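You operate a simulated robot arm through the tools that you are given. There is no shell and no other tool. Be economical: measure what you need, move in short steps, check, and stop when the job is done.

You run a simulated robot arm. Do the job below in one go: nothing can be reset, and whatever is moved stays where it is left.

JOB
Free the drawn gasket, run the slide home and zero the counter.
Fine: lock the brake before you free the end with the green knob; tip the 10 cm flap up.

It is judged by the outcome, as a careful person would: the job done as asked, and still so three seconds after it is handed in. It fails if anything else is knocked over, pushed out of place, dropped, spilled or broken.

ROBOT AND FRAMES
A 6-joint arm with a two-finger parallel gripper, fixed in place. Base frame: the origin is at the foot of the arm, x ahead of it, y to its left, z up. Lengths are in mm, angles in rad, forces in N, time in s.
With the tool pointing down near the work surface it reaches from about 360 to 820 mm from the base axis. Its first joint turns from -2.897 to 2.897 rad. Payload 3.91 kg.
The tool frame sits at the grasp point between the pads (the TCP): z along the fingers, y along the line on which they close. The tips reach 30 mm beyond it. The gripper opens to 110 mm. The fingers are 20 mm wide and 10 mm thick; the gripper's body (48 by 112 mm) begins 55 mm behind the TCP.
Orientation is that of the tool frame in the base frame, as a unit quaternion [w, x, y, z]. With the fingers straight down and closing along the base's y, the tool's x points along the base's -x, its y along +y and its z along -z.

CONTROLS
- The arm moves only by the tool send_rows. Its argument "commands" is one flat list of numbers, 7 for each row, row after row: the shift along the tool's x, y, z in units of 400 mm (1.0 is 400 mm), then the turn, a rotation vector about the tool's x, y, z in units of 180 degrees (1.0 is 180 degrees), then the finger opening in mm, from 0 to 110. In form: [x, y, z, wx, wy, wz, grip, x, y, z, wx, wy, wz, grip, ...]. A call has 1 to 12 rows; each row is the pose to reach, as a shift and turn from the pose commanded when the call began, along the tool's axes at that moment. A call with a number of a shift or a turn outside -1 to 1 is refused whole. Rows are played at 5 a second. More than 50 mm and 0.15 rad between two rows, or a gripper value outside its range, and nothing of the call is played. A pose out of reach is approached as far as the arm can. The call stops where the force on the tool passes 90 N (or 10 N more than at its start, if that is more) or the arm is blocked; 0.2 s more then pass. The fingers move at their own pace (about 45 mm/s each) and stop on an object; they squeeze with about 40 N. The grip force told is the motor's: it shows also when the fingers shut on nothing. Time passes only in rows, and 0.2 s behind the last, so rows that repeat a pose let the fingers close. The reply holds the time, the measured pose of the TCP, the force on the tool along the base axes, the opening and the grip force, in the units named above and with some noise, with the torque about the TCP (base axes, N m) and any sound that the robot's microphone picked up.
- Cameras (640 x 400 px; columns grow to the right, rows downward): "scene" is fixed at [220, 648.5, 1551.6]; the picture's right is [-0.54, -0.84, 0.00], its down [-0.70, 0.45, -0.55] and it looks along [0.46, -0.30, -0.84] (base axes); focal length 309 px, centre (320, 200). "wrist" rides on the gripper at [77, 7, -115] in the tool frame; the picture's right is [-0.09, 1.00, 0.00], its down [-0.80, -0.07, -0.59] and it looks along [-0.59, -0.05, 0.80] (tool axes); focal length 270 px, centre (320, 200). There is no depth. A picture from a camera that has moved, and an enlarged one, comes with that camera's place and axes in the base frame and with its lens.
- capture(camera): a new picture of that camera. The clock stands still meanwhile.
- lift_body(by): slides the trunk up (or, below 0, down) by that many mm; the arm rides with it, the base frame stays. It gives what a move gives, with no picture.
- inspect(camera, box): a new picture of the part [left, top, right, bottom] of that camera's present view, enlarged. The clock stands still meanwhile.
- job_done(): hands the job in; it is judged then, once.

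Work in short steps. Places have to be worked out from the pictures, the camera data and where the tool is seen: move nearer, look again, correct. Check each grasp and each placing, and mend what went wrong. You have 120 turns and 76 pictures in all, those below and enlarged ones among them. Open the gripper and draw the arm clear of the work before you hand the job in, unless the task says otherwise; then end with one line.

The tools are called after ">>>" as name(argument=value, ...) on one line, values as JSON. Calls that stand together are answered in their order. send_rows: Moves the arm, as the interface text tells. Its arguments: {"type":"object","properties":{"commands":{"type":"array","items":{"type":"number"}}},"required":["commands"]} The other tools are called the same way: lift_body (by) slides the trunk up or down; capture (camera) takes a picture; inspect (camera, box) takes an enlarged picture of a part of a camera's view; job_done () hands the job in.

At the start:

```text
t: 0.0
position: [274.7, 410.8, 1093.2]
tcp_rot: [0.0, -0.001, 1.0, 0.0]
force: [-0.6, 0.1, 0.0]
wrist_torque: [0.05, 0.01, -0.02]
gripper_width: 109.6
finger_force: 0.0
trunk travel left (down, up): [-525.0, 85.0]
```

scene: 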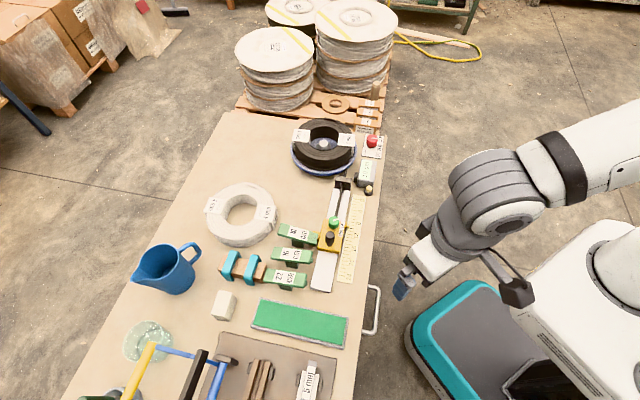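
wrist: 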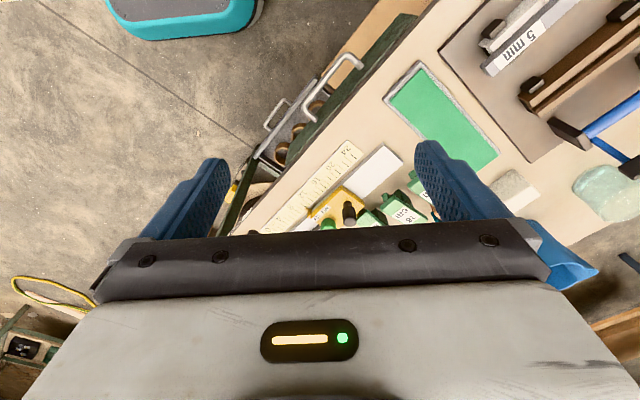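

The scene shows a bench with a slide, labels, a turntable-like coil and various things. I enlarge the key parts first.

>>> inspect(camera="scene", box=[260, 110, 400, 200])

>>> inspect(camera="scene", box=[210, 170, 390, 300])

>>> inspect(camera="scene", box=[80, 280, 380, 400])

```text
4.44 times, centred on (330, 155) of scene
camera zoom: at [220.0, 648.5, 1551.6], right [-0.54, -0.84, 0.0], down [-0.7, 0.45, -0.55], along [0.46, -0.3, -0.84], focal length 1374 px, centre (276, 400)
```

zoom: 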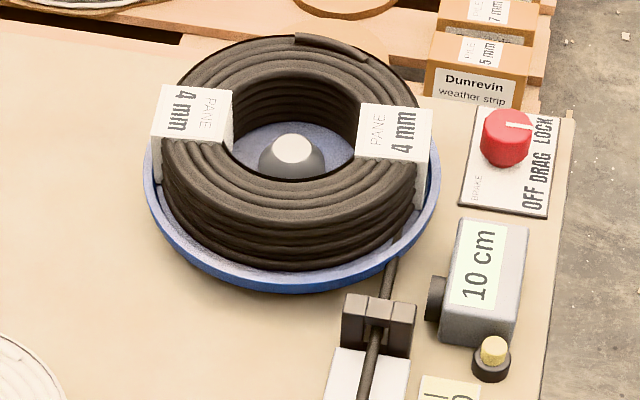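

```text
3.08 times, centred on (300, 235) of scene
camera zoom: at [220.0, 648.5, 1551.6], right [-0.54, -0.84, 0.0], down [-0.7, 0.45, -0.55], along [0.46, -0.3, -0.84], focal length 951 px, centre (382, 92)
```

zoom: 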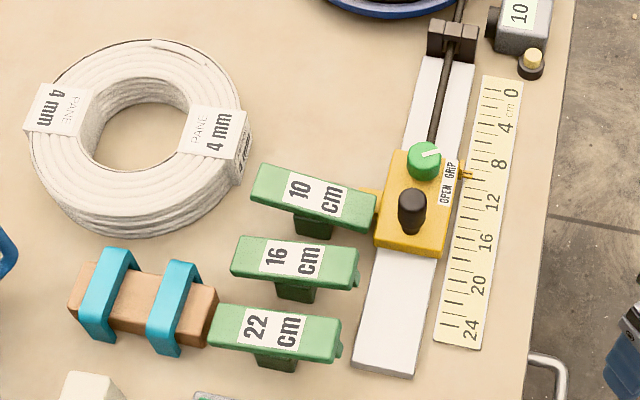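

```text
2.13 times, centred on (230, 340) of scene
camera zoom: at [220.0, 648.5, 1551.6], right [-0.54, -0.84, 0.0], down [-0.7, 0.45, -0.55], along [0.46, -0.3, -0.84], focal length 660 px, centre (512, -99)
```

zoom: 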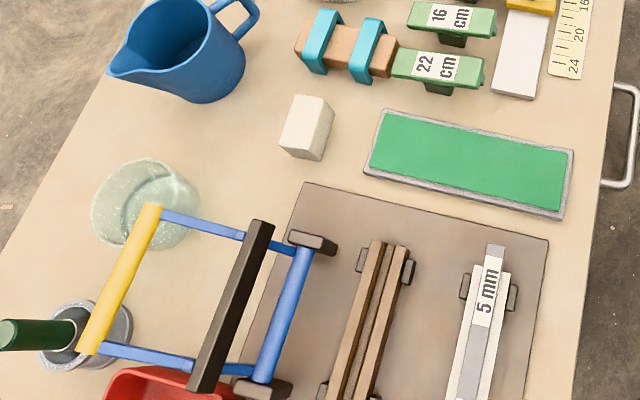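

The picture shows a reel with its red brake knob, a counter with a button, a yellow carriage with a green knob and three green flaps. The bench looks to be at z≈800. I move closer over the slide for a wrist view.

>>> send_rows(commands=[-0.08, 0, 0.06, 0, 0, 0, 110, -0.16, 0, 0.12, 0, 0, 0, 110, -0.23, 0, 0.18, 0, 0, 0, 110, -0.23, 0, 0.18, 0, 0, 0, 110])

>>> capture(camera="wrist")

```text
t: 1.0
position: [366.0, 405.1, 1023.1]
tcp_rot: [0.0, -0.001, 1.0, 0.0]
force: [0.3, 1.2, 0.4]
wrist_torque: [0.01, -0.01, 0.0]
gripper_width: 110.1
finger_force: 0.1
trunk travel left (down, up): [-525.0, 85.0]
```

```text
70 pictures are left
camera wrist: at [290.0, 413.6, 1137.4], right [0.09, 1.0, 0.0], down [0.8, -0.07, 0.59], along [0.59, -0.05, -0.8], focal length 270 px, centre (320, 200)
```

wrist: 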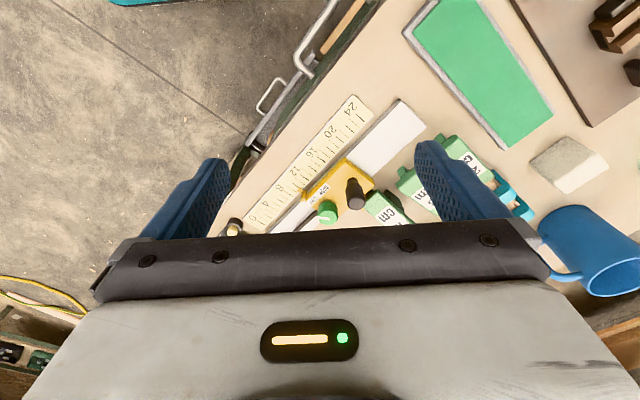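

The picture confirms the slide runs toward +x, −y, with the carriage near 10. Next I look at the brake and counter, moving the TCP toward (540, 130) at the same height.

>>> send_rows(commands=[-0.0544, -0.086, 0, 0, 0, 0, 110, -0.1088, -0.172, 0, 0, 0, 0, 110, -0.163, -0.258, 0, 0, 0, 0, 110, -0.2176, -0.344, 0, 0, 0, 0, 110, -0.272, -0.43, 0, 0, 0, 0, 110, -0.326, -0.516, 0, 0, 0, 0, 110, -0.38, -0.602, 0, 0, 0, 0, 110, -0.435, -0.6875, 0, 0, 0, 0, 110, -0.435, -0.6875, 0, 0, 0, 0, 110])

>>> capture(camera="wrist")

```text
t: 3.0
position: [540.8, 134.0, 1022.4]
tcp_rot: [0.001, -0.001, 1.0, 0.0]
force: [0.3, 0.0, 0.1]
wrist_torque: [0.01, -0.01, 0.01]
gripper_width: 109.8
finger_force: 0.1
trunk travel left (down, up): [-525.0, 85.0]
```

```text
69 pictures are left
camera wrist: at [464.1, 142.1, 1135.4], right [0.09, 1.0, 0.0], down [0.8, -0.07, 0.59], along [0.59, -0.05, -0.8], focal length 270 px, centre (320, 200)
```

wrist: 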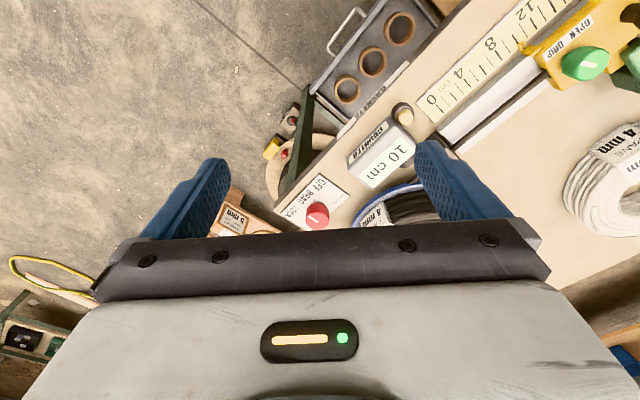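

>>> inspect(camera="wrist", box=[260, 90, 440, 235])

>>> inspect(camera="wrist", box=[460, 0, 640, 130])

```text
2.76 times, centred on (350, 162) of wrist
camera zoom: at [464.1, 142.1, 1135.4], right [0.09, 1.0, 0.0], down [0.8, -0.07, 0.59], along [0.59, -0.05, -0.8], focal length 746 px, centre (237, 303)
```

zoom: 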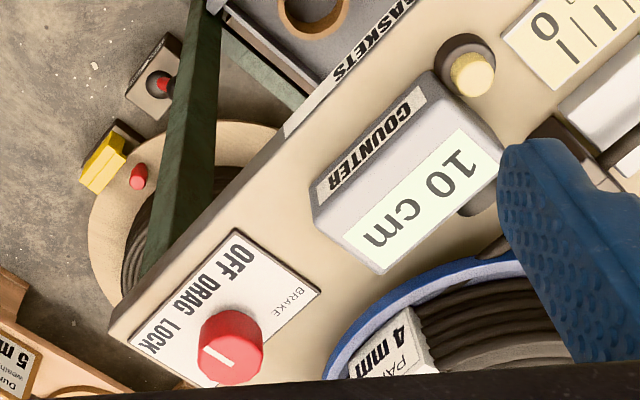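

```text
3.08 times, centred on (550, 65) of wrist
camera zoom: at [464.1, 142.1, 1135.4], right [0.09, 1.0, 0.0], down [0.8, -0.07, 0.59], along [0.59, -0.05, -0.8], focal length 832 px, centre (-388, 615)
```

zoom: 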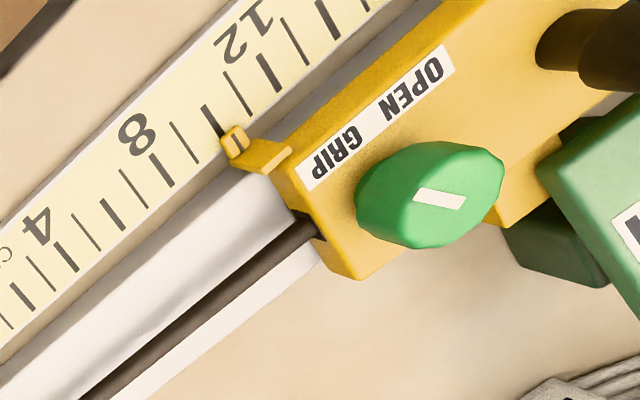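

The brake pointer seems to be at DRAG, not LOCK. The bench and slide run along about (0.71, −0.70). I yaw the tool 45° to line up with the bench and come close to the brake knob, which I put near (727, 118, 818).

>>> send_rows(commands=[-0.0596, -0.0242, 0.036, 0, 0, -0.0417, 110, -0.119, -0.048, 0.0725, 0, 0, -0.0833, 110, -0.179, -0.0725, 0.109, 0, 0, -0.125, 110, -0.238, -0.097, 0.145, 0, 0, -0.1667, 110, -0.298, -0.121, 0.181, 0, 0, -0.2083, 110, -0.3575, -0.145, 0.2175, 0, 0, -0.25, 110, -0.3575, -0.145, 0.2175, 0, 0, -0.25, 110])

>>> capture(camera="wrist")

```text
t: 4.6
position: [683.4, 75.9, 929.6]
tcp_rot: [0.0, -0.384, 0.923, 0.0]
force: [0.7, 0.0, 0.5]
wrist_torque: [-0.02, 0.0, -0.01]
gripper_width: 109.8
finger_force: 0.0
trunk travel left (down, up): [-525.0, 85.0]
```

```text
66 pictures are left
camera wrist: at [624.8, 26.7, 1044.7], right [-0.64, 0.77, 0.0], down [0.61, 0.52, 0.59], along [0.45, 0.38, -0.8], focal length 270 px, centre (320, 200)
```

wrist: 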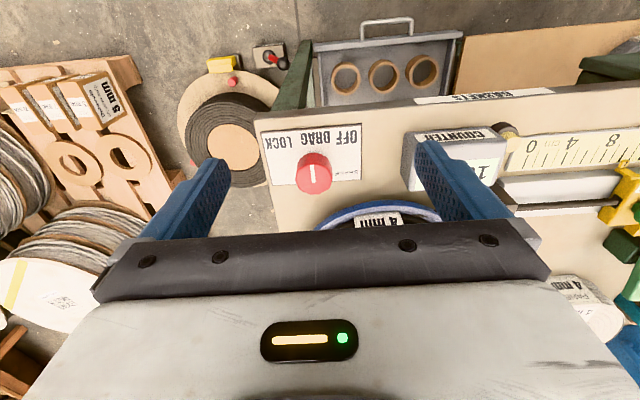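

>>> inspect(camera="wrist", box=[240, 100, 400, 225])

```text
3.20 times, centred on (320, 162) of wrist
camera zoom: at [624.8, 26.7, 1044.7], right [-0.64, 0.77, 0.0], down [0.61, 0.52, 0.59], along [0.45, 0.38, -0.8], focal length 865 px, centre (320, 320)
```

zoom: 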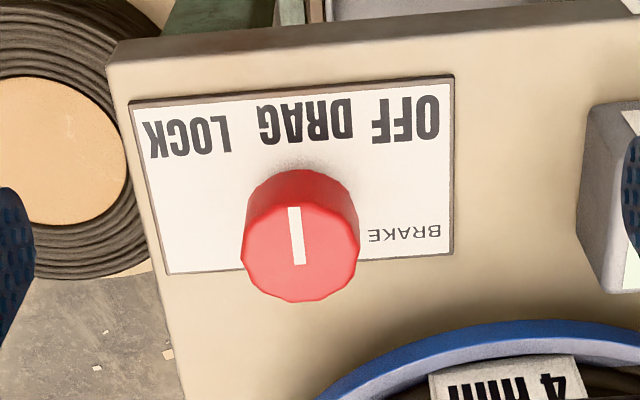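

The pointer is at DRAG and LOCK lies about 50° counter-clockwise. I move above the knob with the fingers partly closed and check alignment.

>>> send_rows(commands=[-0.09, -0.015, 0.05, 0, 0, 0, 70, -0.175, -0.03, 0.1, 0, 0, 0, 60, -0.175, -0.03, 0.1, 0, 0, 0, 60, -0.175, -0.03, 0.1, 0, 0, 0, 60])

>>> capture(camera="wrist")

>>> capture(camera="scene")

```text
t: 5.6
position: [740.7, 117.2, 892.0]
tcp_rot: [0.0, -0.383, 0.924, 0.0]
force: [0.1, -0.1, -0.3]
wrist_torque: [0.02, -0.03, 0.01]
gripper_width: 60.0
finger_force: 0.0
trunk travel left (down, up): [-525.0, 85.0]
```

```text
64 pictures are left
camera wrist: at [682.3, 68.8, 1006.4], right [-0.64, 0.77, 0.0], down [0.62, 0.52, 0.59], along [0.46, 0.38, -0.8], focal length 270 px, centre (320, 200)
```

wrist: 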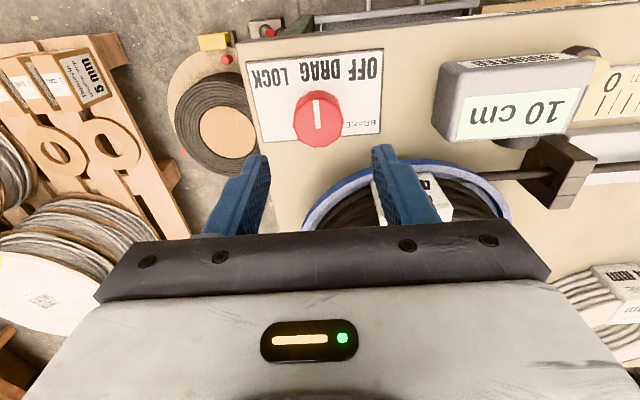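

```text
63 pictures are left
```

scene: 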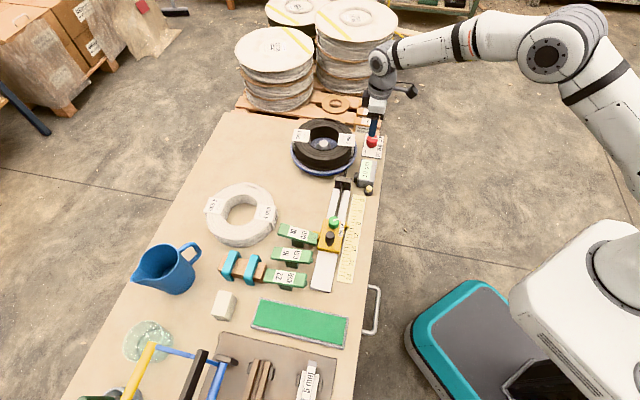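

The tool axis lines up with the knob to within about 3 mm, and the knob top is at z≈802. I descend with the tips to about z 790, straddling the knob.

>>> send_rows(commands=[-0.0075, 0, 0.06, 0, 0, 0, 62, -0.0075, 0, 0.12, 0, 0, 0, 62, -0.0075, 0, 0.18, 0, 0, 0, 62, -0.0075, 0, 0.18, 0, 0, 0, 62])

>>> capture(camera="wrist")

```text
t: 6.6
position: [746.5, 120.5, 822.4]
tcp_rot: [0.0, -0.383, 0.924, 0.0]
force: [-0.1, -0.6, -0.9]
wrist_torque: [-0.02, -0.01, 0.04]
gripper_width: 62.0
finger_force: 0.1
trunk travel left (down, up): [-525.0, 85.0]
```

```text
62 pictures are left
camera wrist: at [687.0, 70.7, 936.2], right [-0.64, 0.77, 0.0], down [0.62, 0.52, 0.59], along [0.46, 0.38, -0.8], focal length 270 px, centre (320, 200)
```

wrist: 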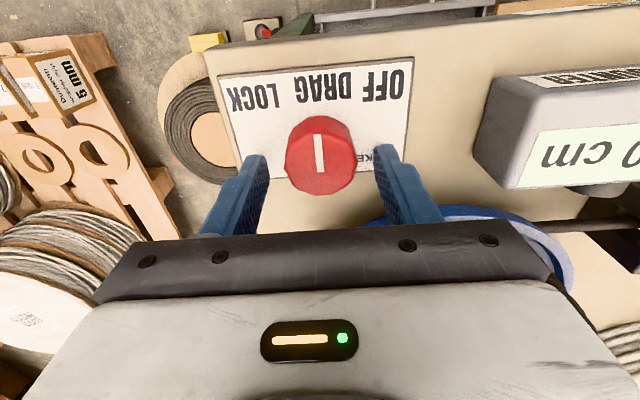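

The knob is nicely between the fingers, with its top about 22–30 mm below the TCP. I descend another 14 mm and close gently.

>>> send_rows(commands=[0.005, 0, 0.018, 0, 0, 0, 62, 0.005, 0, 0.035, 0, 0, 0, 62, 0.005, 0, 0.035, 0, 0, 0, 62])

>>> inspect(camera="wrist", box=[200, 60, 460, 240])

```text
t: 7.4
position: [742.8, 119.7, 813.9]
tcp_rot: [0.005, -0.382, 0.924, -0.001]
force: [0.0, -2.1, 37.1]
wrist_torque: [0.55, 1.17, 0.16]
gripper_width: 61.3
finger_force: 0.0
trunk travel left (down, up): [-525.0, 85.0]
```

```text
2.22 times, centred on (330, 150) of wrist
camera zoom: at [683.0, 70.0, 927.6], right [-0.64, 0.77, 0.0], down [0.61, 0.52, 0.6], along [0.46, 0.38, -0.8], focal length 601 px, centre (298, 311)
```

zoom: 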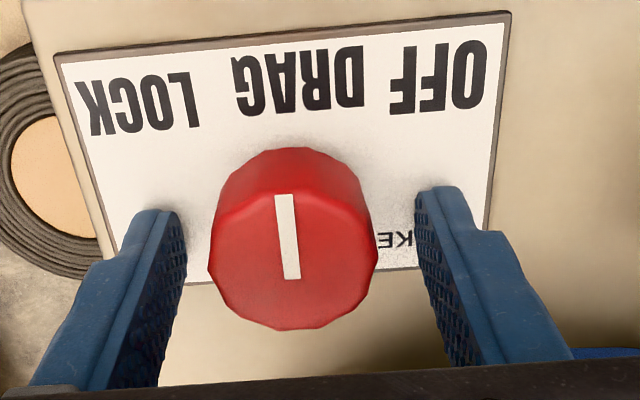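

The tips touch the plate, so its surface is at z≈784. I back off 9 mm and close on the knob.

>>> send_rows(commands=[0, 0, -0.0225, 0, 0, 0, 62, 0, 0, -0.0225, 0, 0, 0, 40, 0, 0, -0.0225, 0, 0, 0, 30, 0, 0, -0.0225, 0, 0, 0, 30])

```text
t: 8.4
position: [743.2, 118.1, 814.1]
tcp_rot: [-0.003, -0.383, 0.924, 0.001]
force: [-4.6, -9.1, -14.8]
wrist_torque: [0.11, -1.19, -0.01]
gripper_width: 37.8
finger_force: 45.2
trunk travel left (down, up): [-525.0, 85.0]
```

I have the knob at 37.8 mm width. Next I turn it counter-clockwise toward LOCK.

>>> send_rows(commands=[0, 0, 0, 0, 0, -0.045, 30, 0, 0, 0, 0, 0, -0.09, 30, 0, 0, 0, 0, 0, -0.135, 30, 0, 0, 0, 0, 0, -0.18, 30, 0, 0, 0, 0, 0, -0.225, 30, 0, 0, 0, 0, 0, -0.26, 30, 0, 0, 0, 0, 0, -0.26, 30])

>>> inspect(camera="wrist", box=[200, 60, 460, 240])

```text
t: 10.0
position: [738.2, 121.2, 815.5]
tcp_rot: [0.004, 0.719, -0.695, -0.004]
force: [-39.8, 7.3, -20.4]
wrist_torque: [0.75, -0.62, -0.59]
gripper_width: 37.7
finger_force: 44.7
trunk travel left (down, up): [-525.0, 85.0]
```

```text
2.22 times, centred on (330, 150) of wrist
camera zoom: at [735.3, 44.4, 929.2], right [-1.0, 0.05, 0.01], down [0.05, 0.8, 0.59], along [0.02, 0.59, -0.81], focal length 601 px, centre (298, 311)
```

zoom: 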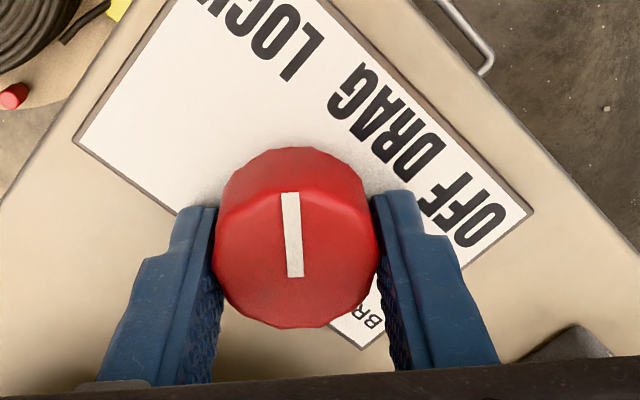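

The knob turned with the gripper by about 47°, and LOCK appears to need roughly 8–10° more. I relieve the side force and turn a little further.

>>> send_rows(commands=[0, 0.01, 0, 0, 0, -0.02, 30, 0, 0.01, 0, 0, 0, -0.05, 30, 0, 0.01, 0, 0, 0, -0.05, 30])

>>> inspect(camera="wrist", box=[200, 40, 460, 220])

```text
t: 10.8
position: [736.3, 120.4, 816.6]
tcp_rot: [0.001, 0.771, -0.637, 0.0]
force: [-24.5, 4.0, -13.2]
wrist_torque: [-0.13, 0.06, -0.24]
gripper_width: 37.3
finger_force: 45.6
trunk travel left (down, up): [-525.0, 85.0]
```

```text
2.22 times, centred on (330, 130) of wrist
camera zoom: at [745.4, 43.7, 931.3], right [-0.99, -0.1, 0.0], down [-0.08, 0.8, 0.59], along [-0.06, 0.59, -0.8], focal length 601 px, centre (298, 356)
```

zoom: 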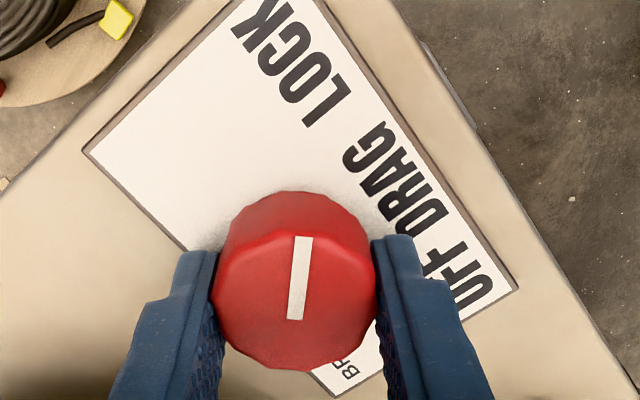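

The knob slipped in the fingers over the last few degrees, which suggests it met its stop at LOCK. I release, rise and check.

>>> send_rows(commands=[0, 0, 0, 0, 0, 0, 55, 0, 0, 0, 0, 0, 0, 60, 0, 0, -0.1, 0, 0, 0, 60, 0, 0, -0.2, 0, 0, 0, 60, 0, 0, -0.2, 0, 0, 0.05, 60])

>>> inspect(camera="wrist", box=[200, 40, 460, 220])

```text
refused: row 5 steps farther than a row can; nothing moved
```

```text
2.22 times, centred on (330, 130) of wrist
camera zoom: at [745.4, 43.7, 931.3], right [-0.99, -0.1, 0.0], down [-0.08, 0.8, 0.59], along [-0.06, 0.59, -0.8], focal length 601 px, centre (298, 356)
```

zoom: 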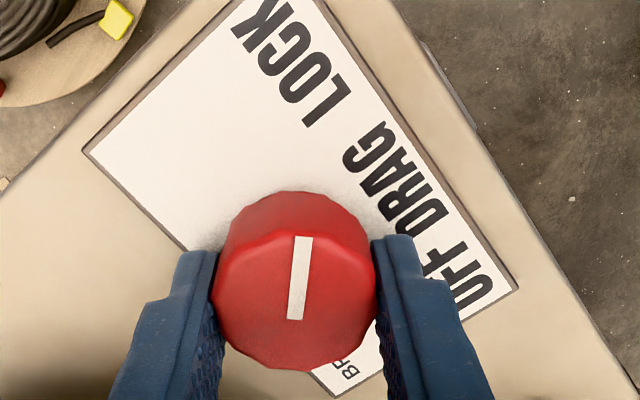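

The turn step was slightly too large, so I resend with no turn in it.

>>> send_rows(commands=[0, 0, 0, 0, 0, 0, 55, 0, 0, 0, 0, 0, 0, 60, 0, 0, -0.1, 0, 0, 0, 60, 0, 0, -0.2, 0, 0, 0, 60, 0, 0, -0.3, 0, 0, 0, 60])

>>> inspect(camera="wrist", box=[200, 40, 460, 220])

```text
t: 12.0
position: [741.0, 119.9, 937.1]
tcp_rot: [0.0, 0.771, -0.636, 0.0]
force: [-0.9, 1.2, -0.5]
wrist_torque: [0.01, -0.01, 0.0]
gripper_width: 60.1
finger_force: 0.1
trunk travel left (down, up): [-525.0, 85.0]
```

```text
2.22 times, centred on (330, 130) of wrist
camera zoom: at [749.5, 43.7, 1051.7], right [-0.99, -0.1, 0.0], down [-0.08, 0.8, 0.59], along [-0.06, 0.59, -0.8], focal length 601 px, centre (298, 356)
```

zoom: 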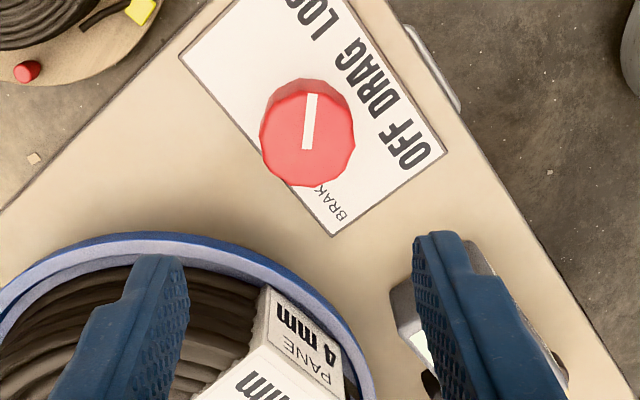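

The pointer sits about 45° from DRAG, on LOCK. Next I go over to the carriage, turning back to the bench-aligned view.

>>> send_rows(commands=[-0.0785, 0.0609, 0, 0, 0, 0.0344, 90, -0.157, 0.1218, 0, 0, 0, 0.0688, 90, -0.2355, 0.1827, 0, 0, 0, 0.1032, 90, -0.314, 0.2436, 0, 0, 0, 0.1376, 90, -0.3925, 0.3045, 0, 0, 0, 0.172, 90, -0.471, 0.3654, 0, 0, 0, 0.2064, 90, -0.5495, 0.4263, 0, 0, 0, 0.2408, 90, -0.628, 0.4872, 0, 0, 0, 0.2752, 90, -0.7065, 0.548, 0, 0, 0, 0.31, 90, -0.7065, 0.548, 0, 0, 0, 0.31, 90])

>>> capture(camera="wrist")

```text
t: 14.2
position: [471.2, 353.8, 940.5]
tcp_rot: [0.0, -0.383, 0.924, 0.0]
force: [1.0, 0.1, 0.3]
wrist_torque: [0.01, 0.0, 0.01]
gripper_width: 90.0
finger_force: 0.0
trunk travel left (down, up): [-525.0, 85.0]
```

```text
56 pictures are left
camera wrist: at [412.7, 305.7, 1054.3], right [-0.64, 0.77, 0.0], down [0.62, 0.52, 0.59], along [0.46, 0.38, -0.8], focal length 270 px, centre (320, 200)
```

wrist: 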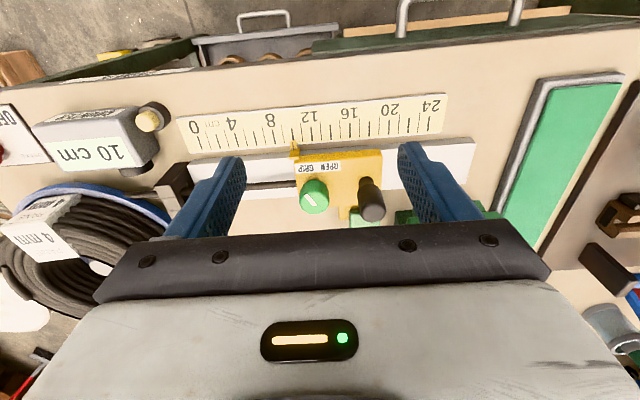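

The carriage and green knob are visible, but the flaps hide under the gripper. I shift 100 mm inward to look at the flaps.

>>> send_rows(commands=[-0.12, 0, 0, 0, 0, 0, 90, -0.24, 0, 0, 0, 0, 0, 90, -0.24, 0, 0, 0, 0, 0, 90])

>>> inspect(camera="wrist", box=[190, 40, 510, 240])

```text
t: 15.0
position: [540.0, 422.1, 940.9]
tcp_rot: [0.0, -0.383, 0.924, 0.0]
force: [0.4, 0.2, 0.2]
wrist_torque: [-0.01, -0.02, 0.02]
gripper_width: 89.9
finger_force: 0.1
trunk travel left (down, up): [-525.0, 85.0]
```

```text
2.00 times, centred on (350, 140) of wrist
camera zoom: at [481.8, 374.4, 1053.6], right [-0.64, 0.77, 0.0], down [0.62, 0.52, 0.59], along [0.46, 0.38, -0.8], focal length 541 px, centre (260, 320)
```

zoom: 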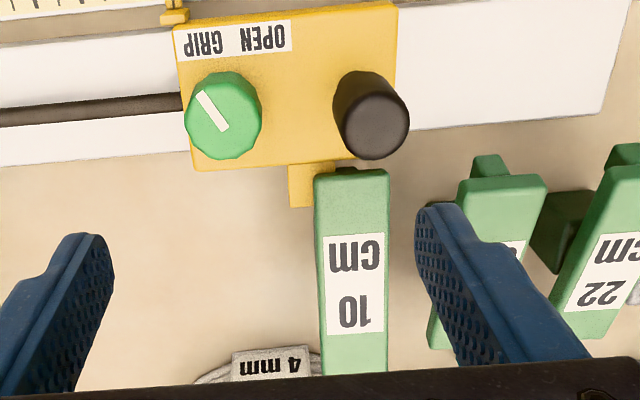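

The green knob is at (538, 402) with its top at z≈831, and the handle is about 58 mm away with its top at z≈858. The pointer is on GRIP and OPEN is 90° clockwise. I yaw −45° above the knob so the turn can end at +45°.

>>> send_rows(commands=[0.0385, -0.032, 0.015, 0, 0, -0.042, 55, 0.0385, -0.032, 0.03, 0, 0, -0.084, 55, 0.0385, -0.032, 0.045, 0, 0, -0.126, 50, 0.0385, -0.032, 0.06, 0, 0, -0.168, 50, 0.0385, -0.032, 0.075, 0, 0, -0.21, 50, 0.0385, -0.032, 0.09, 0, 0, -0.25, 50, 0.0385, -0.032, 0.09, 0, 0, -0.25, 50])

>>> capture(camera="wrist")

```text
t: 16.6
position: [536.3, 403.4, 901.5]
tcp_rot: [0.0, 0.708, -0.706, 0.0]
force: [0.5, -0.3, -0.2]
wrist_torque: [-0.03, 0.01, -0.02]
gripper_width: 50.0
finger_force: 0.0
trunk travel left (down, up): [-525.0, 85.0]
```

```text
54 pictures are left
camera wrist: at [529.4, 326.9, 1015.7], right [-1.0, 0.09, 0.0], down [0.07, 0.8, 0.59], along [0.05, 0.59, -0.8], focal length 270 px, centre (320, 200)
```

wrist: 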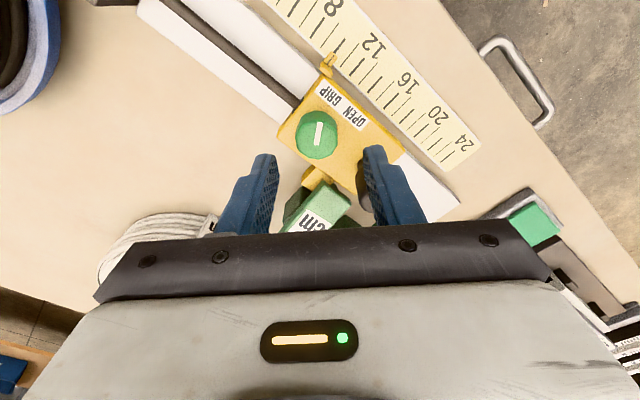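

It is on-axis to within about 2 mm. I descend so the tips are 17 mm below the knob top, then close.

>>> send_rows(commands=[0, -0.004, 0.05, 0, 0, 0, 50, 0, -0.004, 0.1, 0, 0, 0, 50, 0, -0.004, 0.142, 0, 0, 0, 50, 0, -0.004, 0.142, 0, 0, 0, 50])

>>> inspect(camera="wrist", box=[200, 60, 460, 240])

```text
t: 17.6
position: [536.6, 404.6, 846.3]
tcp_rot: [-0.002, 0.708, -0.706, 0.0]
force: [0.4, -0.8, 8.6]
wrist_torque: [-0.13, 0.28, 0.05]
gripper_width: 50.2
finger_force: 0.0
trunk travel left (down, up): [-525.0, 85.0]
```

```text
2.22 times, centred on (330, 150) of wrist
camera zoom: at [530.2, 328.1, 959.9], right [-1.0, 0.09, 0.0], down [0.07, 0.8, 0.6], along [0.05, 0.59, -0.8], focal length 601 px, centre (298, 311)
```

zoom: 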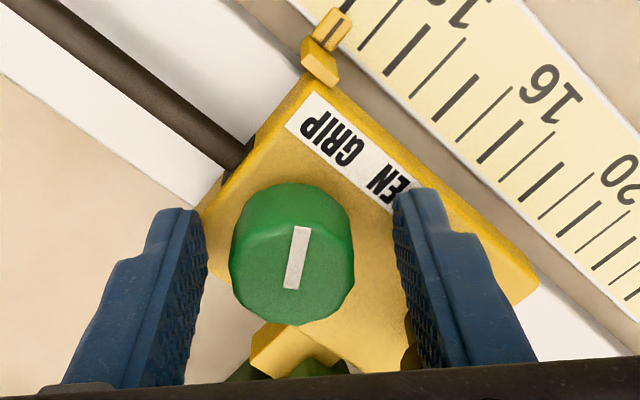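

The tips just touch the carriage top. I lift 3 mm, close on the knob, and begin turning clockwise.

>>> send_rows(commands=[0, 0, -0.008, 0, 0, 0, 25, 0, 0, -0.008, 0, 0, 0, 25, 0, 0, -0.008, 0, 0, 0, 25, 0, 0, -0.008, 0, 0, 0.045, 25, 0, 0, -0.008, 0, 0, 0.09, 25, 0, 0, -0.008, 0, 0, 0.135, 25, 0, 0, -0.008, 0, 0, 0.18, 25, 0, 0, -0.008, 0, 0, 0.225, 25, 0, 0, -0.008, 0, 0, 0.225, 25])

>>> inspect(camera="wrist", box=[200, 60, 460, 240])

```text
t: 19.6
position: [539.1, 404.2, 847.0]
tcp_rot: [-0.002, -0.418, 0.908, 0.001]
force: [16.9, 1.7, -18.9]
wrist_torque: [0.55, -0.83, 0.01]
gripper_width: 28.8
finger_force: 45.0
trunk travel left (down, up): [-525.0, 85.0]
```

```text
2.22 times, centred on (330, 150) of wrist
camera zoom: at [484.4, 350.6, 960.4], right [-0.7, 0.71, 0.0], down [0.58, 0.56, 0.59], along [0.42, 0.41, -0.81], focal length 601 px, centre (298, 311)
```

zoom: 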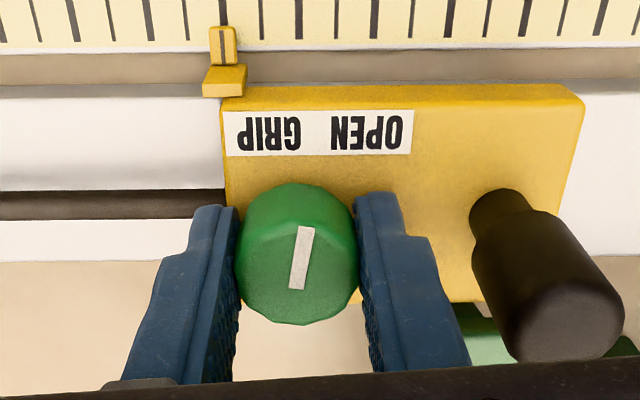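

The knob follows without resistance. I turn another 45° to reach OPEN.

>>> send_rows(commands=[0, 0, 0, 0, 0, 0.045, 25, 0, 0, 0, 0, 0, 0.09, 25, 0, 0, 0, 0, 0, 0.135, 25, 0, 0, 0, 0, 0, 0.18, 25, 0, 0, 0, 0, 0, 0.225, 25, 0, 0, 0, 0, 0, 0.27, 25, 0, 0, 0, 0, 0, 0.27, 25])

>>> inspect(camera="wrist", box=[200, 60, 460, 240])

```text
t: 21.2
position: [537.0, 402.6, 847.5]
tcp_rot: [0.0, -0.008, 1.0, 0.001]
force: [0.2, -1.3, -3.7]
wrist_torque: [-0.14, 0.43, 0.56]
gripper_width: 29.3
finger_force: 45.4
trunk travel left (down, up): [-525.0, 85.0]
```

```text
2.22 times, centred on (330, 150) of wrist
camera zoom: at [460.8, 409.0, 962.0], right [0.07, 1.0, 0.0], down [0.8, -0.06, 0.59], along [0.59, -0.04, -0.8], focal length 601 px, centre (298, 311)
```

zoom: 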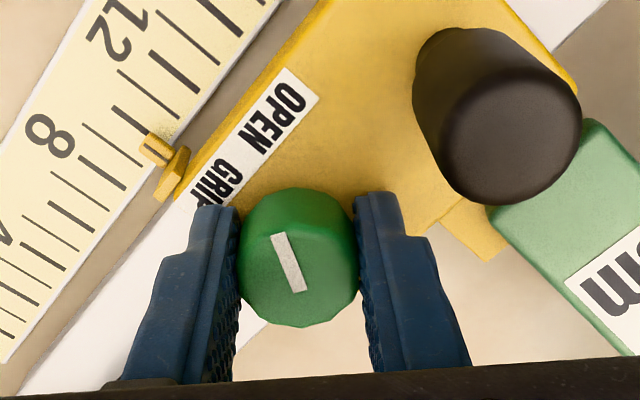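

The knob slipped after about 60° against its stop, so it seems to be at OPEN. I release, rise and check.

>>> send_rows(commands=[0, 0, 0, 0, 0, 0, 45, 0, 0, 0, 0, 0, 0, 50, 0, 0, -0.1, 0, 0, 0, 50, 0, 0, -0.2, 0, 0, 0, 50, 0, 0, -0.2, 0, 0, 0, 50])

>>> inspect(camera="wrist", box=[200, 20, 460, 200])

```text
t: 22.4
position: [539.1, 403.1, 929.5]
tcp_rot: [0.0, -0.009, 1.0, 0.0]
force: [0.4, -0.2, -0.2]
wrist_torque: [0.01, 0.01, 0.0]
gripper_width: 49.9
finger_force: 0.1
trunk travel left (down, up): [-525.0, 85.0]
```

```text
2.22 times, centred on (330, 110) of wrist
camera zoom: at [462.0, 409.8, 1042.6], right [0.07, 1.0, 0.0], down [0.8, -0.06, 0.59], along [0.59, -0.04, -0.8], focal length 601 px, centre (298, 400)
```

zoom: 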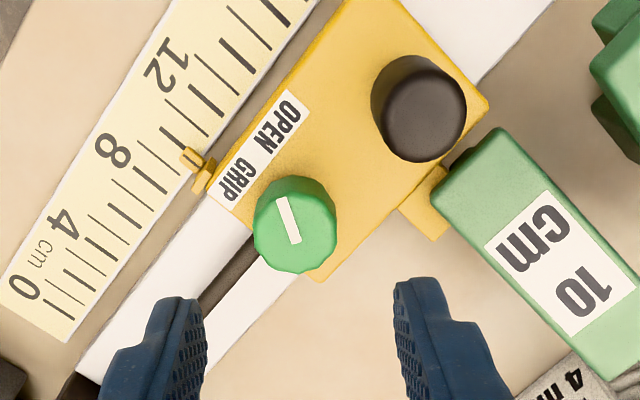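

The pointer is on OPEN, so the gasket is freed. Next I go above the black handle, about (500, 445), with the fingers closing along the slide.

>>> send_rows(commands=[0.016, 0.0175, 0.01, 0, 0, -0.042, 50, 0.032, 0.035, 0.02, 0, 0, -0.084, 50, 0.048, 0.0525, 0.03, 0, 0, -0.126, 50, 0.064, 0.07, 0.04, 0, 0, -0.168, 50, 0.08, 0.0875, 0.05, 0, 0, -0.21, 50, 0.095, 0.105, 0.06, 0, 0, -0.247, 50, 0.095, 0.105, 0.06, 0, 0, -0.247, 50])

>>> capture(camera="wrist")

```text
t: 24.0
position: [497.2, 445.4, 903.5]
tcp_rot: [0.0, -0.387, 0.922, 0.0]
force: [-0.6, -0.5, 0.2]
wrist_torque: [-0.03, -0.01, 0.01]
gripper_width: 50.3
finger_force: 0.0
trunk travel left (down, up): [-525.0, 85.0]
```

```text
49 pictures are left
camera wrist: at [438.8, 395.8, 1018.3], right [-0.65, 0.76, 0.0], down [0.61, 0.52, 0.59], along [0.45, 0.39, -0.8], focal length 270 px, centre (320, 200)
```

wrist: 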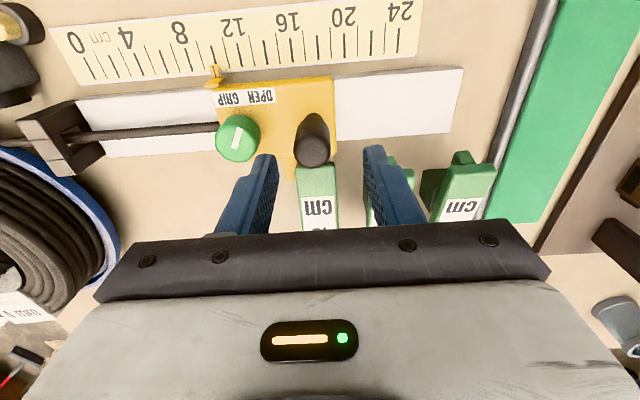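

I align within a few mm, descend onto the handle and close.

>>> send_rows(commands=[-0.005, -0.0105, 0.05, 0, 0, 0, 50, -0.005, -0.0105, 0.093, 0, 0, 0, 50, -0.005, -0.0105, 0.093, 0, 0, 0, 22, -0.005, -0.0105, 0.093, 0, 0, 0, 22, -0.005, -0.0105, 0.093, 0, 0, 0, 22])

>>> inspect(camera="wrist", box=[150, 20, 470, 240])

```text
t: 25.2
position: [502.6, 441.9, 865.9]
tcp_rot: [0.0, -0.386, 0.922, 0.001]
force: [0.5, -0.6, 0.1]
wrist_torque: [0.15, -0.17, 0.05]
gripper_width: 23.6
finger_force: 45.1
trunk travel left (down, up): [-525.0, 85.0]
```

```text
1.82 times, centred on (310, 130) of wrist
camera zoom: at [443.2, 392.7, 980.3], right [-0.65, 0.76, 0.0], down [0.61, 0.52, 0.59], along [0.45, 0.39, -0.8], focal length 491 px, centre (338, 327)
```

zoom: 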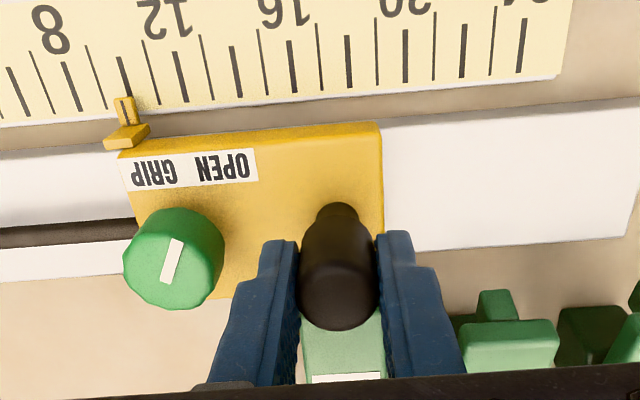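

I have the handle (23.6 mm), and the slide axis coincides with tool y. I push home (−y) 60 mm first.

>>> send_rows(commands=[0, -0.025, 0, 0, 0, 0, 22, 0, -0.05, 0, 0, 0, 0, 22, 0, -0.075, 0, 0, 0, 0, 22, 0, -0.1, 0, 0, 0, 0, 22, 0, -0.125, 0, 0, 0, 0, 22, 0, -0.15, 0, 0, 0, 0, 22, 0, -0.15, 0, 0, 0, 0, 22])

>>> capture(camera="wrist")

```text
t: 26.8
position: [544.3, 400.4, 867.2]
tcp_rot: [0.0, -0.385, 0.923, 0.0]
force: [-4.1, -4.7, 2.9]
wrist_torque: [-0.68, 0.65, 0.0]
gripper_width: 23.4
finger_force: 44.7
trunk travel left (down, up): [-525.0, 85.0]
```

```text
47 pictures are left
camera wrist: at [485.3, 350.8, 980.4], right [-0.65, 0.76, 0.0], down [0.61, 0.52, 0.59], along [0.45, 0.38, -0.8], focal length 270 px, centre (320, 200)
```

wrist: 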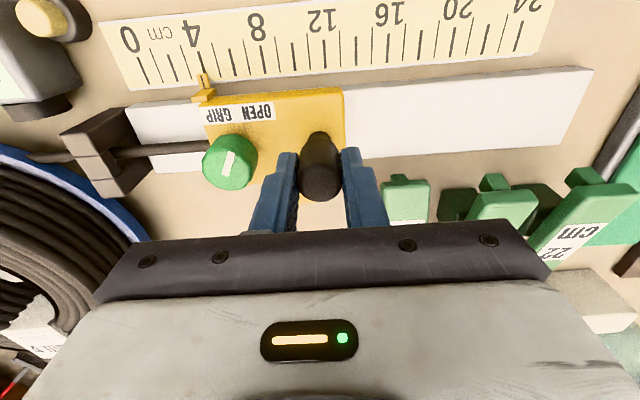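

The carriage is at 4 cm, moving freely. I push the remaining 40 mm plus a few to the stop.

>>> send_rows(commands=[0, -0.025, 0, 0, 0, 0, 22, 0, -0.05, 0, 0, 0, 0, 22, 0, -0.075, 0, 0, 0, 0, 22, 0, -0.095, 0, 0, 0, 0, 22, 0, -0.102, 0, 0, 0, 0, 22, 0, -0.108, 0, 0, 0, 0, 22, 0, -0.108, 0, 0, 0, 0, 22])

>>> capture(camera="wrist")

```text
t: 28.4
position: [572.1, 371.3, 865.2]
tcp_rot: [-0.001, -0.387, 0.922, -0.001]
force: [-34.3, 1.1, -8.7]
wrist_torque: [0.46, 0.15, -0.01]
gripper_width: 23.4
finger_force: 45.0
trunk travel left (down, up): [-525.0, 85.0]
```

```text
46 pictures are left
camera wrist: at [514.2, 322.6, 980.5], right [-0.65, 0.76, 0.0], down [0.61, 0.52, 0.59], along [0.45, 0.38, -0.81], focal length 270 px, centre (320, 200)
```

wrist: 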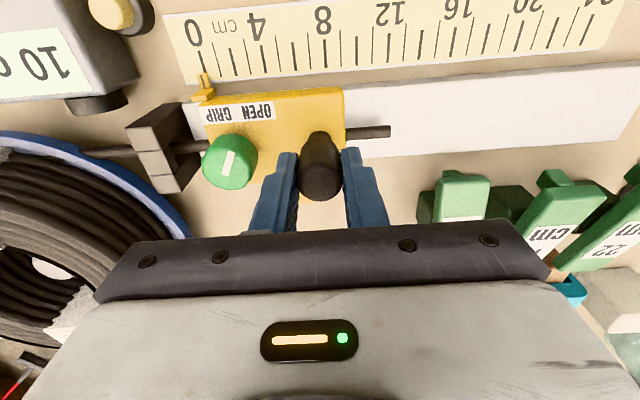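

>>> inspect(camera="wrist", box=[110, 20, 270, 200])

```text
2.22 times, centred on (190, 110) of wrist
camera zoom: at [514.2, 322.6, 980.5], right [-0.65, 0.76, 0.0], down [0.61, 0.52, 0.59], along [0.45, 0.38, -0.81], focal length 601 px, centre (609, 400)
```

zoom: 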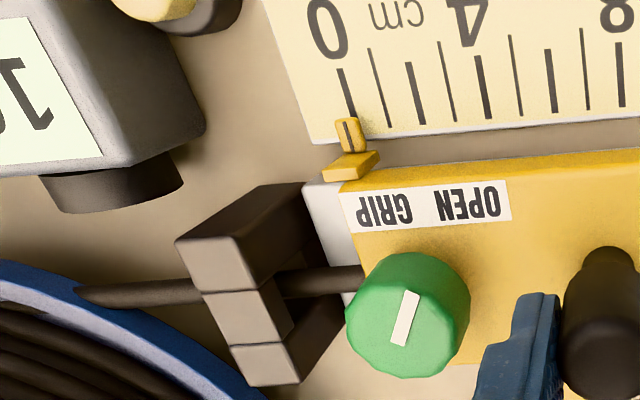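

The pointer is on 0 and the carriage is against its stop. I release, rise, and move toward the counter's button, estimated near (589, 240).

>>> send_rows(commands=[0, 0.006, 0, 0, 0, 0, 46, 0, 0.006, 0, 0, 0, 0, 46, 0, 0.006, -0.1, 0, 0, 0, 46, 0, 0.006, -0.18, 0, 0, 0, 46, 0.06, -0.07, -0.18, 0, 0, 0, 46, 0.12, -0.14, -0.18, 0, 0, 0, 20, 0.18, -0.21, -0.18, 0, 0, 0, 0, 0.2, -0.26, -0.18, 0, 0, 0, 0, 0.2, -0.26, -0.18, 0, 0, 0, 0])

>>> capture(camera="wrist")

```text
t: 30.4
position: [592.5, 239.3, 939.5]
tcp_rot: [0.0, -0.386, 0.923, 0.0]
force: [-0.6, -1.2, -0.3]
wrist_torque: [-0.02, -0.02, 0.01]
gripper_width: 0.1
finger_force: 38.1
trunk travel left (down, up): [-525.0, 85.0]
```

```text
44 pictures are left
camera wrist: at [534.5, 189.5, 1052.5], right [-0.65, 0.76, 0.0], down [0.61, 0.52, 0.59], along [0.45, 0.39, -0.8], focal length 270 px, centre (320, 200)
```

wrist: 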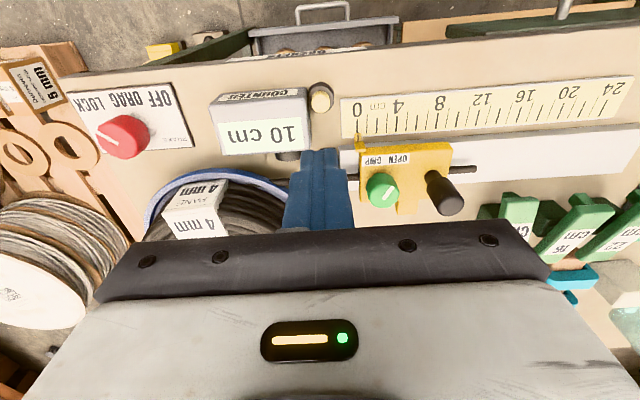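

The counter still reads 10 cm and the button is just below the tool axis. I lower for a closer look.

>>> send_rows(commands=[0.01, 0, 0.09, 0, 0, 0, 0, 0.01, 0, 0.175, 0, 0, 0, 0, 0.01, 0, 0.175, 0, 0, 0, 0])

>>> inspect(camera="wrist", box=[220, 40, 420, 200])

```text
t: 31.2
position: [591.6, 236.7, 865.9]
tcp_rot: [0.0, -0.386, 0.923, 0.0]
force: [0.6, -1.3, -0.4]
wrist_torque: [-0.04, -0.03, 0.01]
gripper_width: 0.1
finger_force: 37.4
trunk travel left (down, up): [-525.0, 85.0]
```

```text
2.50 times, centred on (320, 120) of wrist
camera zoom: at [533.3, 187.6, 980.3], right [-0.65, 0.76, 0.0], down [0.61, 0.52, 0.59], along [0.45, 0.39, -0.8], focal length 676 px, centre (320, 400)
```

zoom: 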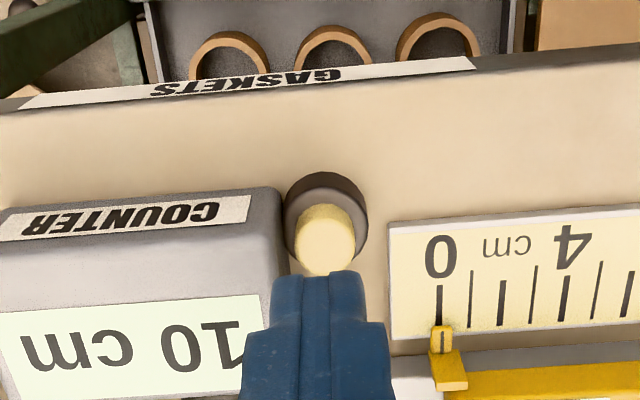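

The cap is just under the closed tips, with its top at z≈800. The counter box is close on one side, so I offset 6 mm away from it and lower in small steps.

>>> send_rows(commands=[0, 0.015, 0.02, 0, 0, 0, 0, 0, 0.015, 0.04, 0, 0, 0, 0, 0, 0.015, 0.06, 0, 0, 0, 0, 0, 0.015, 0.06, 0, 0, 0, 0])

>>> inspect(camera="wrist", box=[220, 80, 420, 240])

```text
t: 32.2
position: [585.6, 241.9, 843.9]
tcp_rot: [0.001, -0.386, 0.923, 0.0]
force: [-1.3, 0.5, -0.1]
wrist_torque: [0.0, 0.03, -0.02]
gripper_width: 0.0
finger_force: 38.1
trunk travel left (down, up): [-525.0, 85.0]
```

```text
2.50 times, centred on (320, 160) of wrist
camera zoom: at [528.3, 193.0, 957.5], right [-0.65, 0.76, 0.0], down [0.61, 0.52, 0.59], along [0.45, 0.39, -0.8], focal length 676 px, centre (320, 300)
```

zoom: 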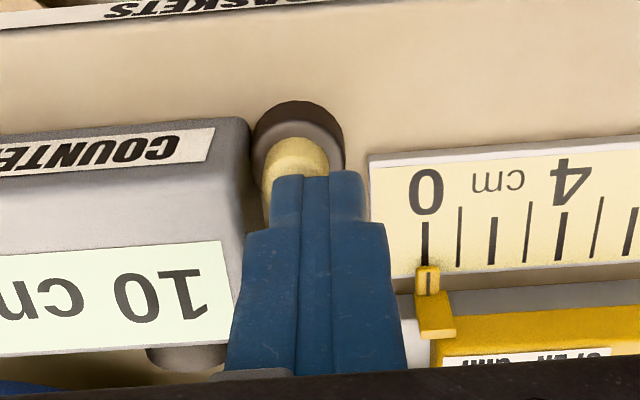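

The cap is under the tips with the intended offset. I continue down in small steps until contact and press.

>>> send_rows(commands=[0.0075, -0.004, 0.015, 0, 0, 0, 0, 0.0075, -0.004, 0.025, 0, 0, 0, 0, 0.0075, -0.004, 0.033, 0, 0, 0, 0, 0.0075, -0.004, 0.033, 0, 0, 0, 0])

```text
t: 33.2
position: [586.9, 238.1, 830.4]
tcp_rot: [0.0, -0.386, 0.922, 0.0]
force: [-1.9, 1.6, 3.3]
wrist_torque: [0.03, 0.02, 0.01]
gripper_width: 0.0
finger_force: 37.7
trunk travel left (down, up): [-525.0, 85.0]
heard: click
```

A click was heard. I check the display.

>>> inspect(camera="wrist", box=[180, 80, 420, 240])

```text
2.50 times, centred on (300, 160) of wrist
camera zoom: at [527.8, 189.1, 945.0], right [-0.65, 0.76, 0.0], down [0.61, 0.52, 0.59], along [0.45, 0.39, -0.8], focal length 676 px, centre (370, 300)
```

zoom: 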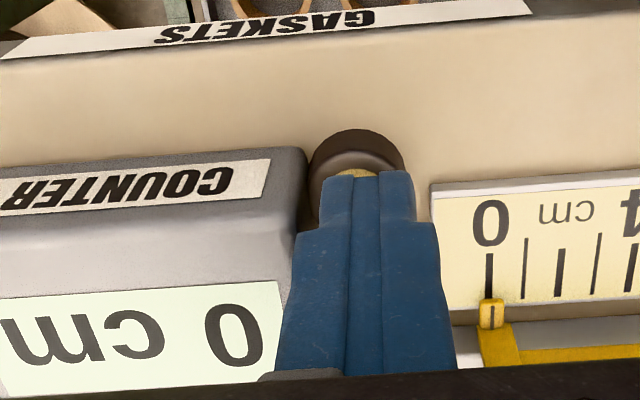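

The counter reads 0. I rise and take an enlarged scene view of the flaps.

>>> send_rows(commands=[0, 0, -0.1, 0, 0, 0, 0, 0, 0, -0.2, 0, 0, 0, 0, 0, 0, -0.3, 0, 0, 0, 0])

>>> inspect(camera="scene", box=[240, 200, 360, 290])

```text
t: 34.0
position: [587.3, 240.5, 952.3]
tcp_rot: [0.0, -0.386, 0.922, 0.0]
force: [-0.3, 0.2, 0.1]
wrist_torque: [-0.02, 0.04, 0.01]
gripper_width: 0.1
finger_force: 37.6
trunk travel left (down, up): [-525.0, 85.0]
```

```text
4.44 times, centred on (300, 245) of scene
camera zoom: at [220.0, 648.5, 1551.6], right [-0.54, -0.84, 0.0], down [-0.7, 0.45, -0.55], along [0.46, -0.3, -0.84], focal length 1374 px, centre (409, 0)
```

zoom: 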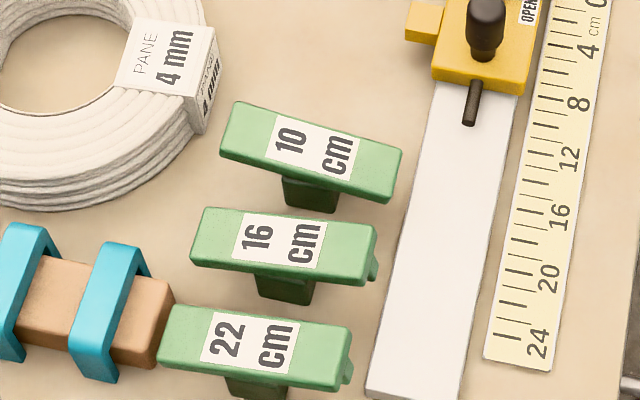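

The 10 cm flap has its nose down, while the 16 and 22 flaps are tipped up. I plan to press its tail end, at about (590, 522), down. I move over for a close look.

>>> send_rows(commands=[-0.075, 0.081, 0, 0, 0, 0, 0, -0.15, 0.162, 0, 0, 0, 0, 0, -0.225, 0.243, 0, 0, 0, 0, 0, -0.3, 0.324, 0, 0, 0, 0, 0, -0.375, 0.405, 0.02, 0, 0, 0, 0, -0.45, 0.4858, 0.05, 0, 0, 0, 0, -0.45, 0.4858, 0.05, 0, 0, 0, 0])

>>> capture(camera="wrist")

```text
t: 35.6
position: [572.7, 503.6, 930.9]
tcp_rot: [0.0, -0.386, 0.923, 0.001]
force: [0.4, -0.1, 0.1]
wrist_torque: [-0.05, 0.0, -0.01]
gripper_width: 0.0
finger_force: 38.1
trunk travel left (down, up): [-525.0, 85.0]
```

```text
39 pictures are left
camera wrist: at [514.8, 454.8, 1044.9], right [-0.65, 0.76, 0.0], down [0.61, 0.52, 0.59], along [0.45, 0.38, -0.8], focal length 270 px, centre (320, 200)
```

wrist: 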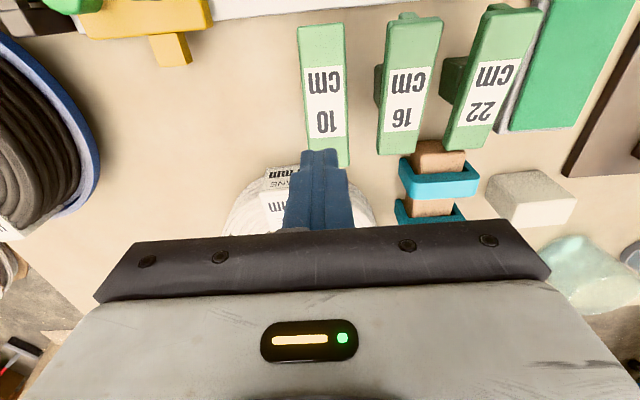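

The flap spans tool x from about −40 (tail) to +62 (nose), at y≈+7. I move to x=−24 over the tail and come down near it.

>>> send_rows(commands=[-0.06, 0.0175, 0.05, 0, 0, 0, 0, -0.06, 0.0175, 0.11, 0, 0, 0, 0, -0.06, 0.0175, 0.11, 0, 0, 0, 0])

>>> inspect(camera="wrist", box=[200, 0, 480, 240])

```text
t: 36.4
position: [586.8, 524.4, 887.6]
tcp_rot: [-0.001, -0.386, 0.923, 0.0]
force: [-0.2, -0.5, -0.6]
wrist_torque: [0.03, -0.02, 0.01]
gripper_width: 0.1
finger_force: 37.8
trunk travel left (down, up): [-525.0, 85.0]
```

```text
1.67 times, centred on (340, 120) of wrist
camera zoom: at [527.4, 476.0, 1001.5], right [-0.65, 0.76, 0.0], down [0.61, 0.52, 0.59], along [0.45, 0.39, -0.8], focal length 450 px, centre (287, 333)
```

zoom: 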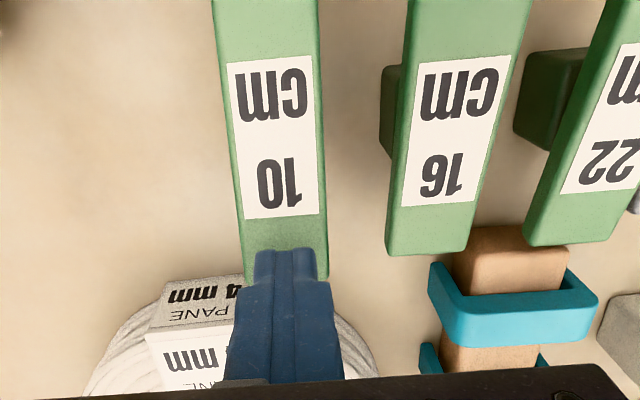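

The fingers are centred on the flap tail, 19 mm from its end. I press down in small steps.

>>> send_rows(commands=[0, 0, 0.02, 0, 0, 0, 0, 0, 0, 0.04, 0, 0, 0, 0, 0, 0, 0.05, 0, 0, 0, 0, 0, 0, 0.06, 0, 0, 0, 0, 0, 0, 0.065, 0, 0, 0, 0])

```text
t: 37.6
position: [586.3, 523.8, 862.2]
tcp_rot: [0.001, -0.385, 0.923, 0.0]
force: [0.5, -1.2, 5.4]
wrist_torque: [-0.05, -0.01, 0.06]
gripper_width: 0.0
finger_force: 38.1
trunk travel left (down, up): [-525.0, 85.0]
```

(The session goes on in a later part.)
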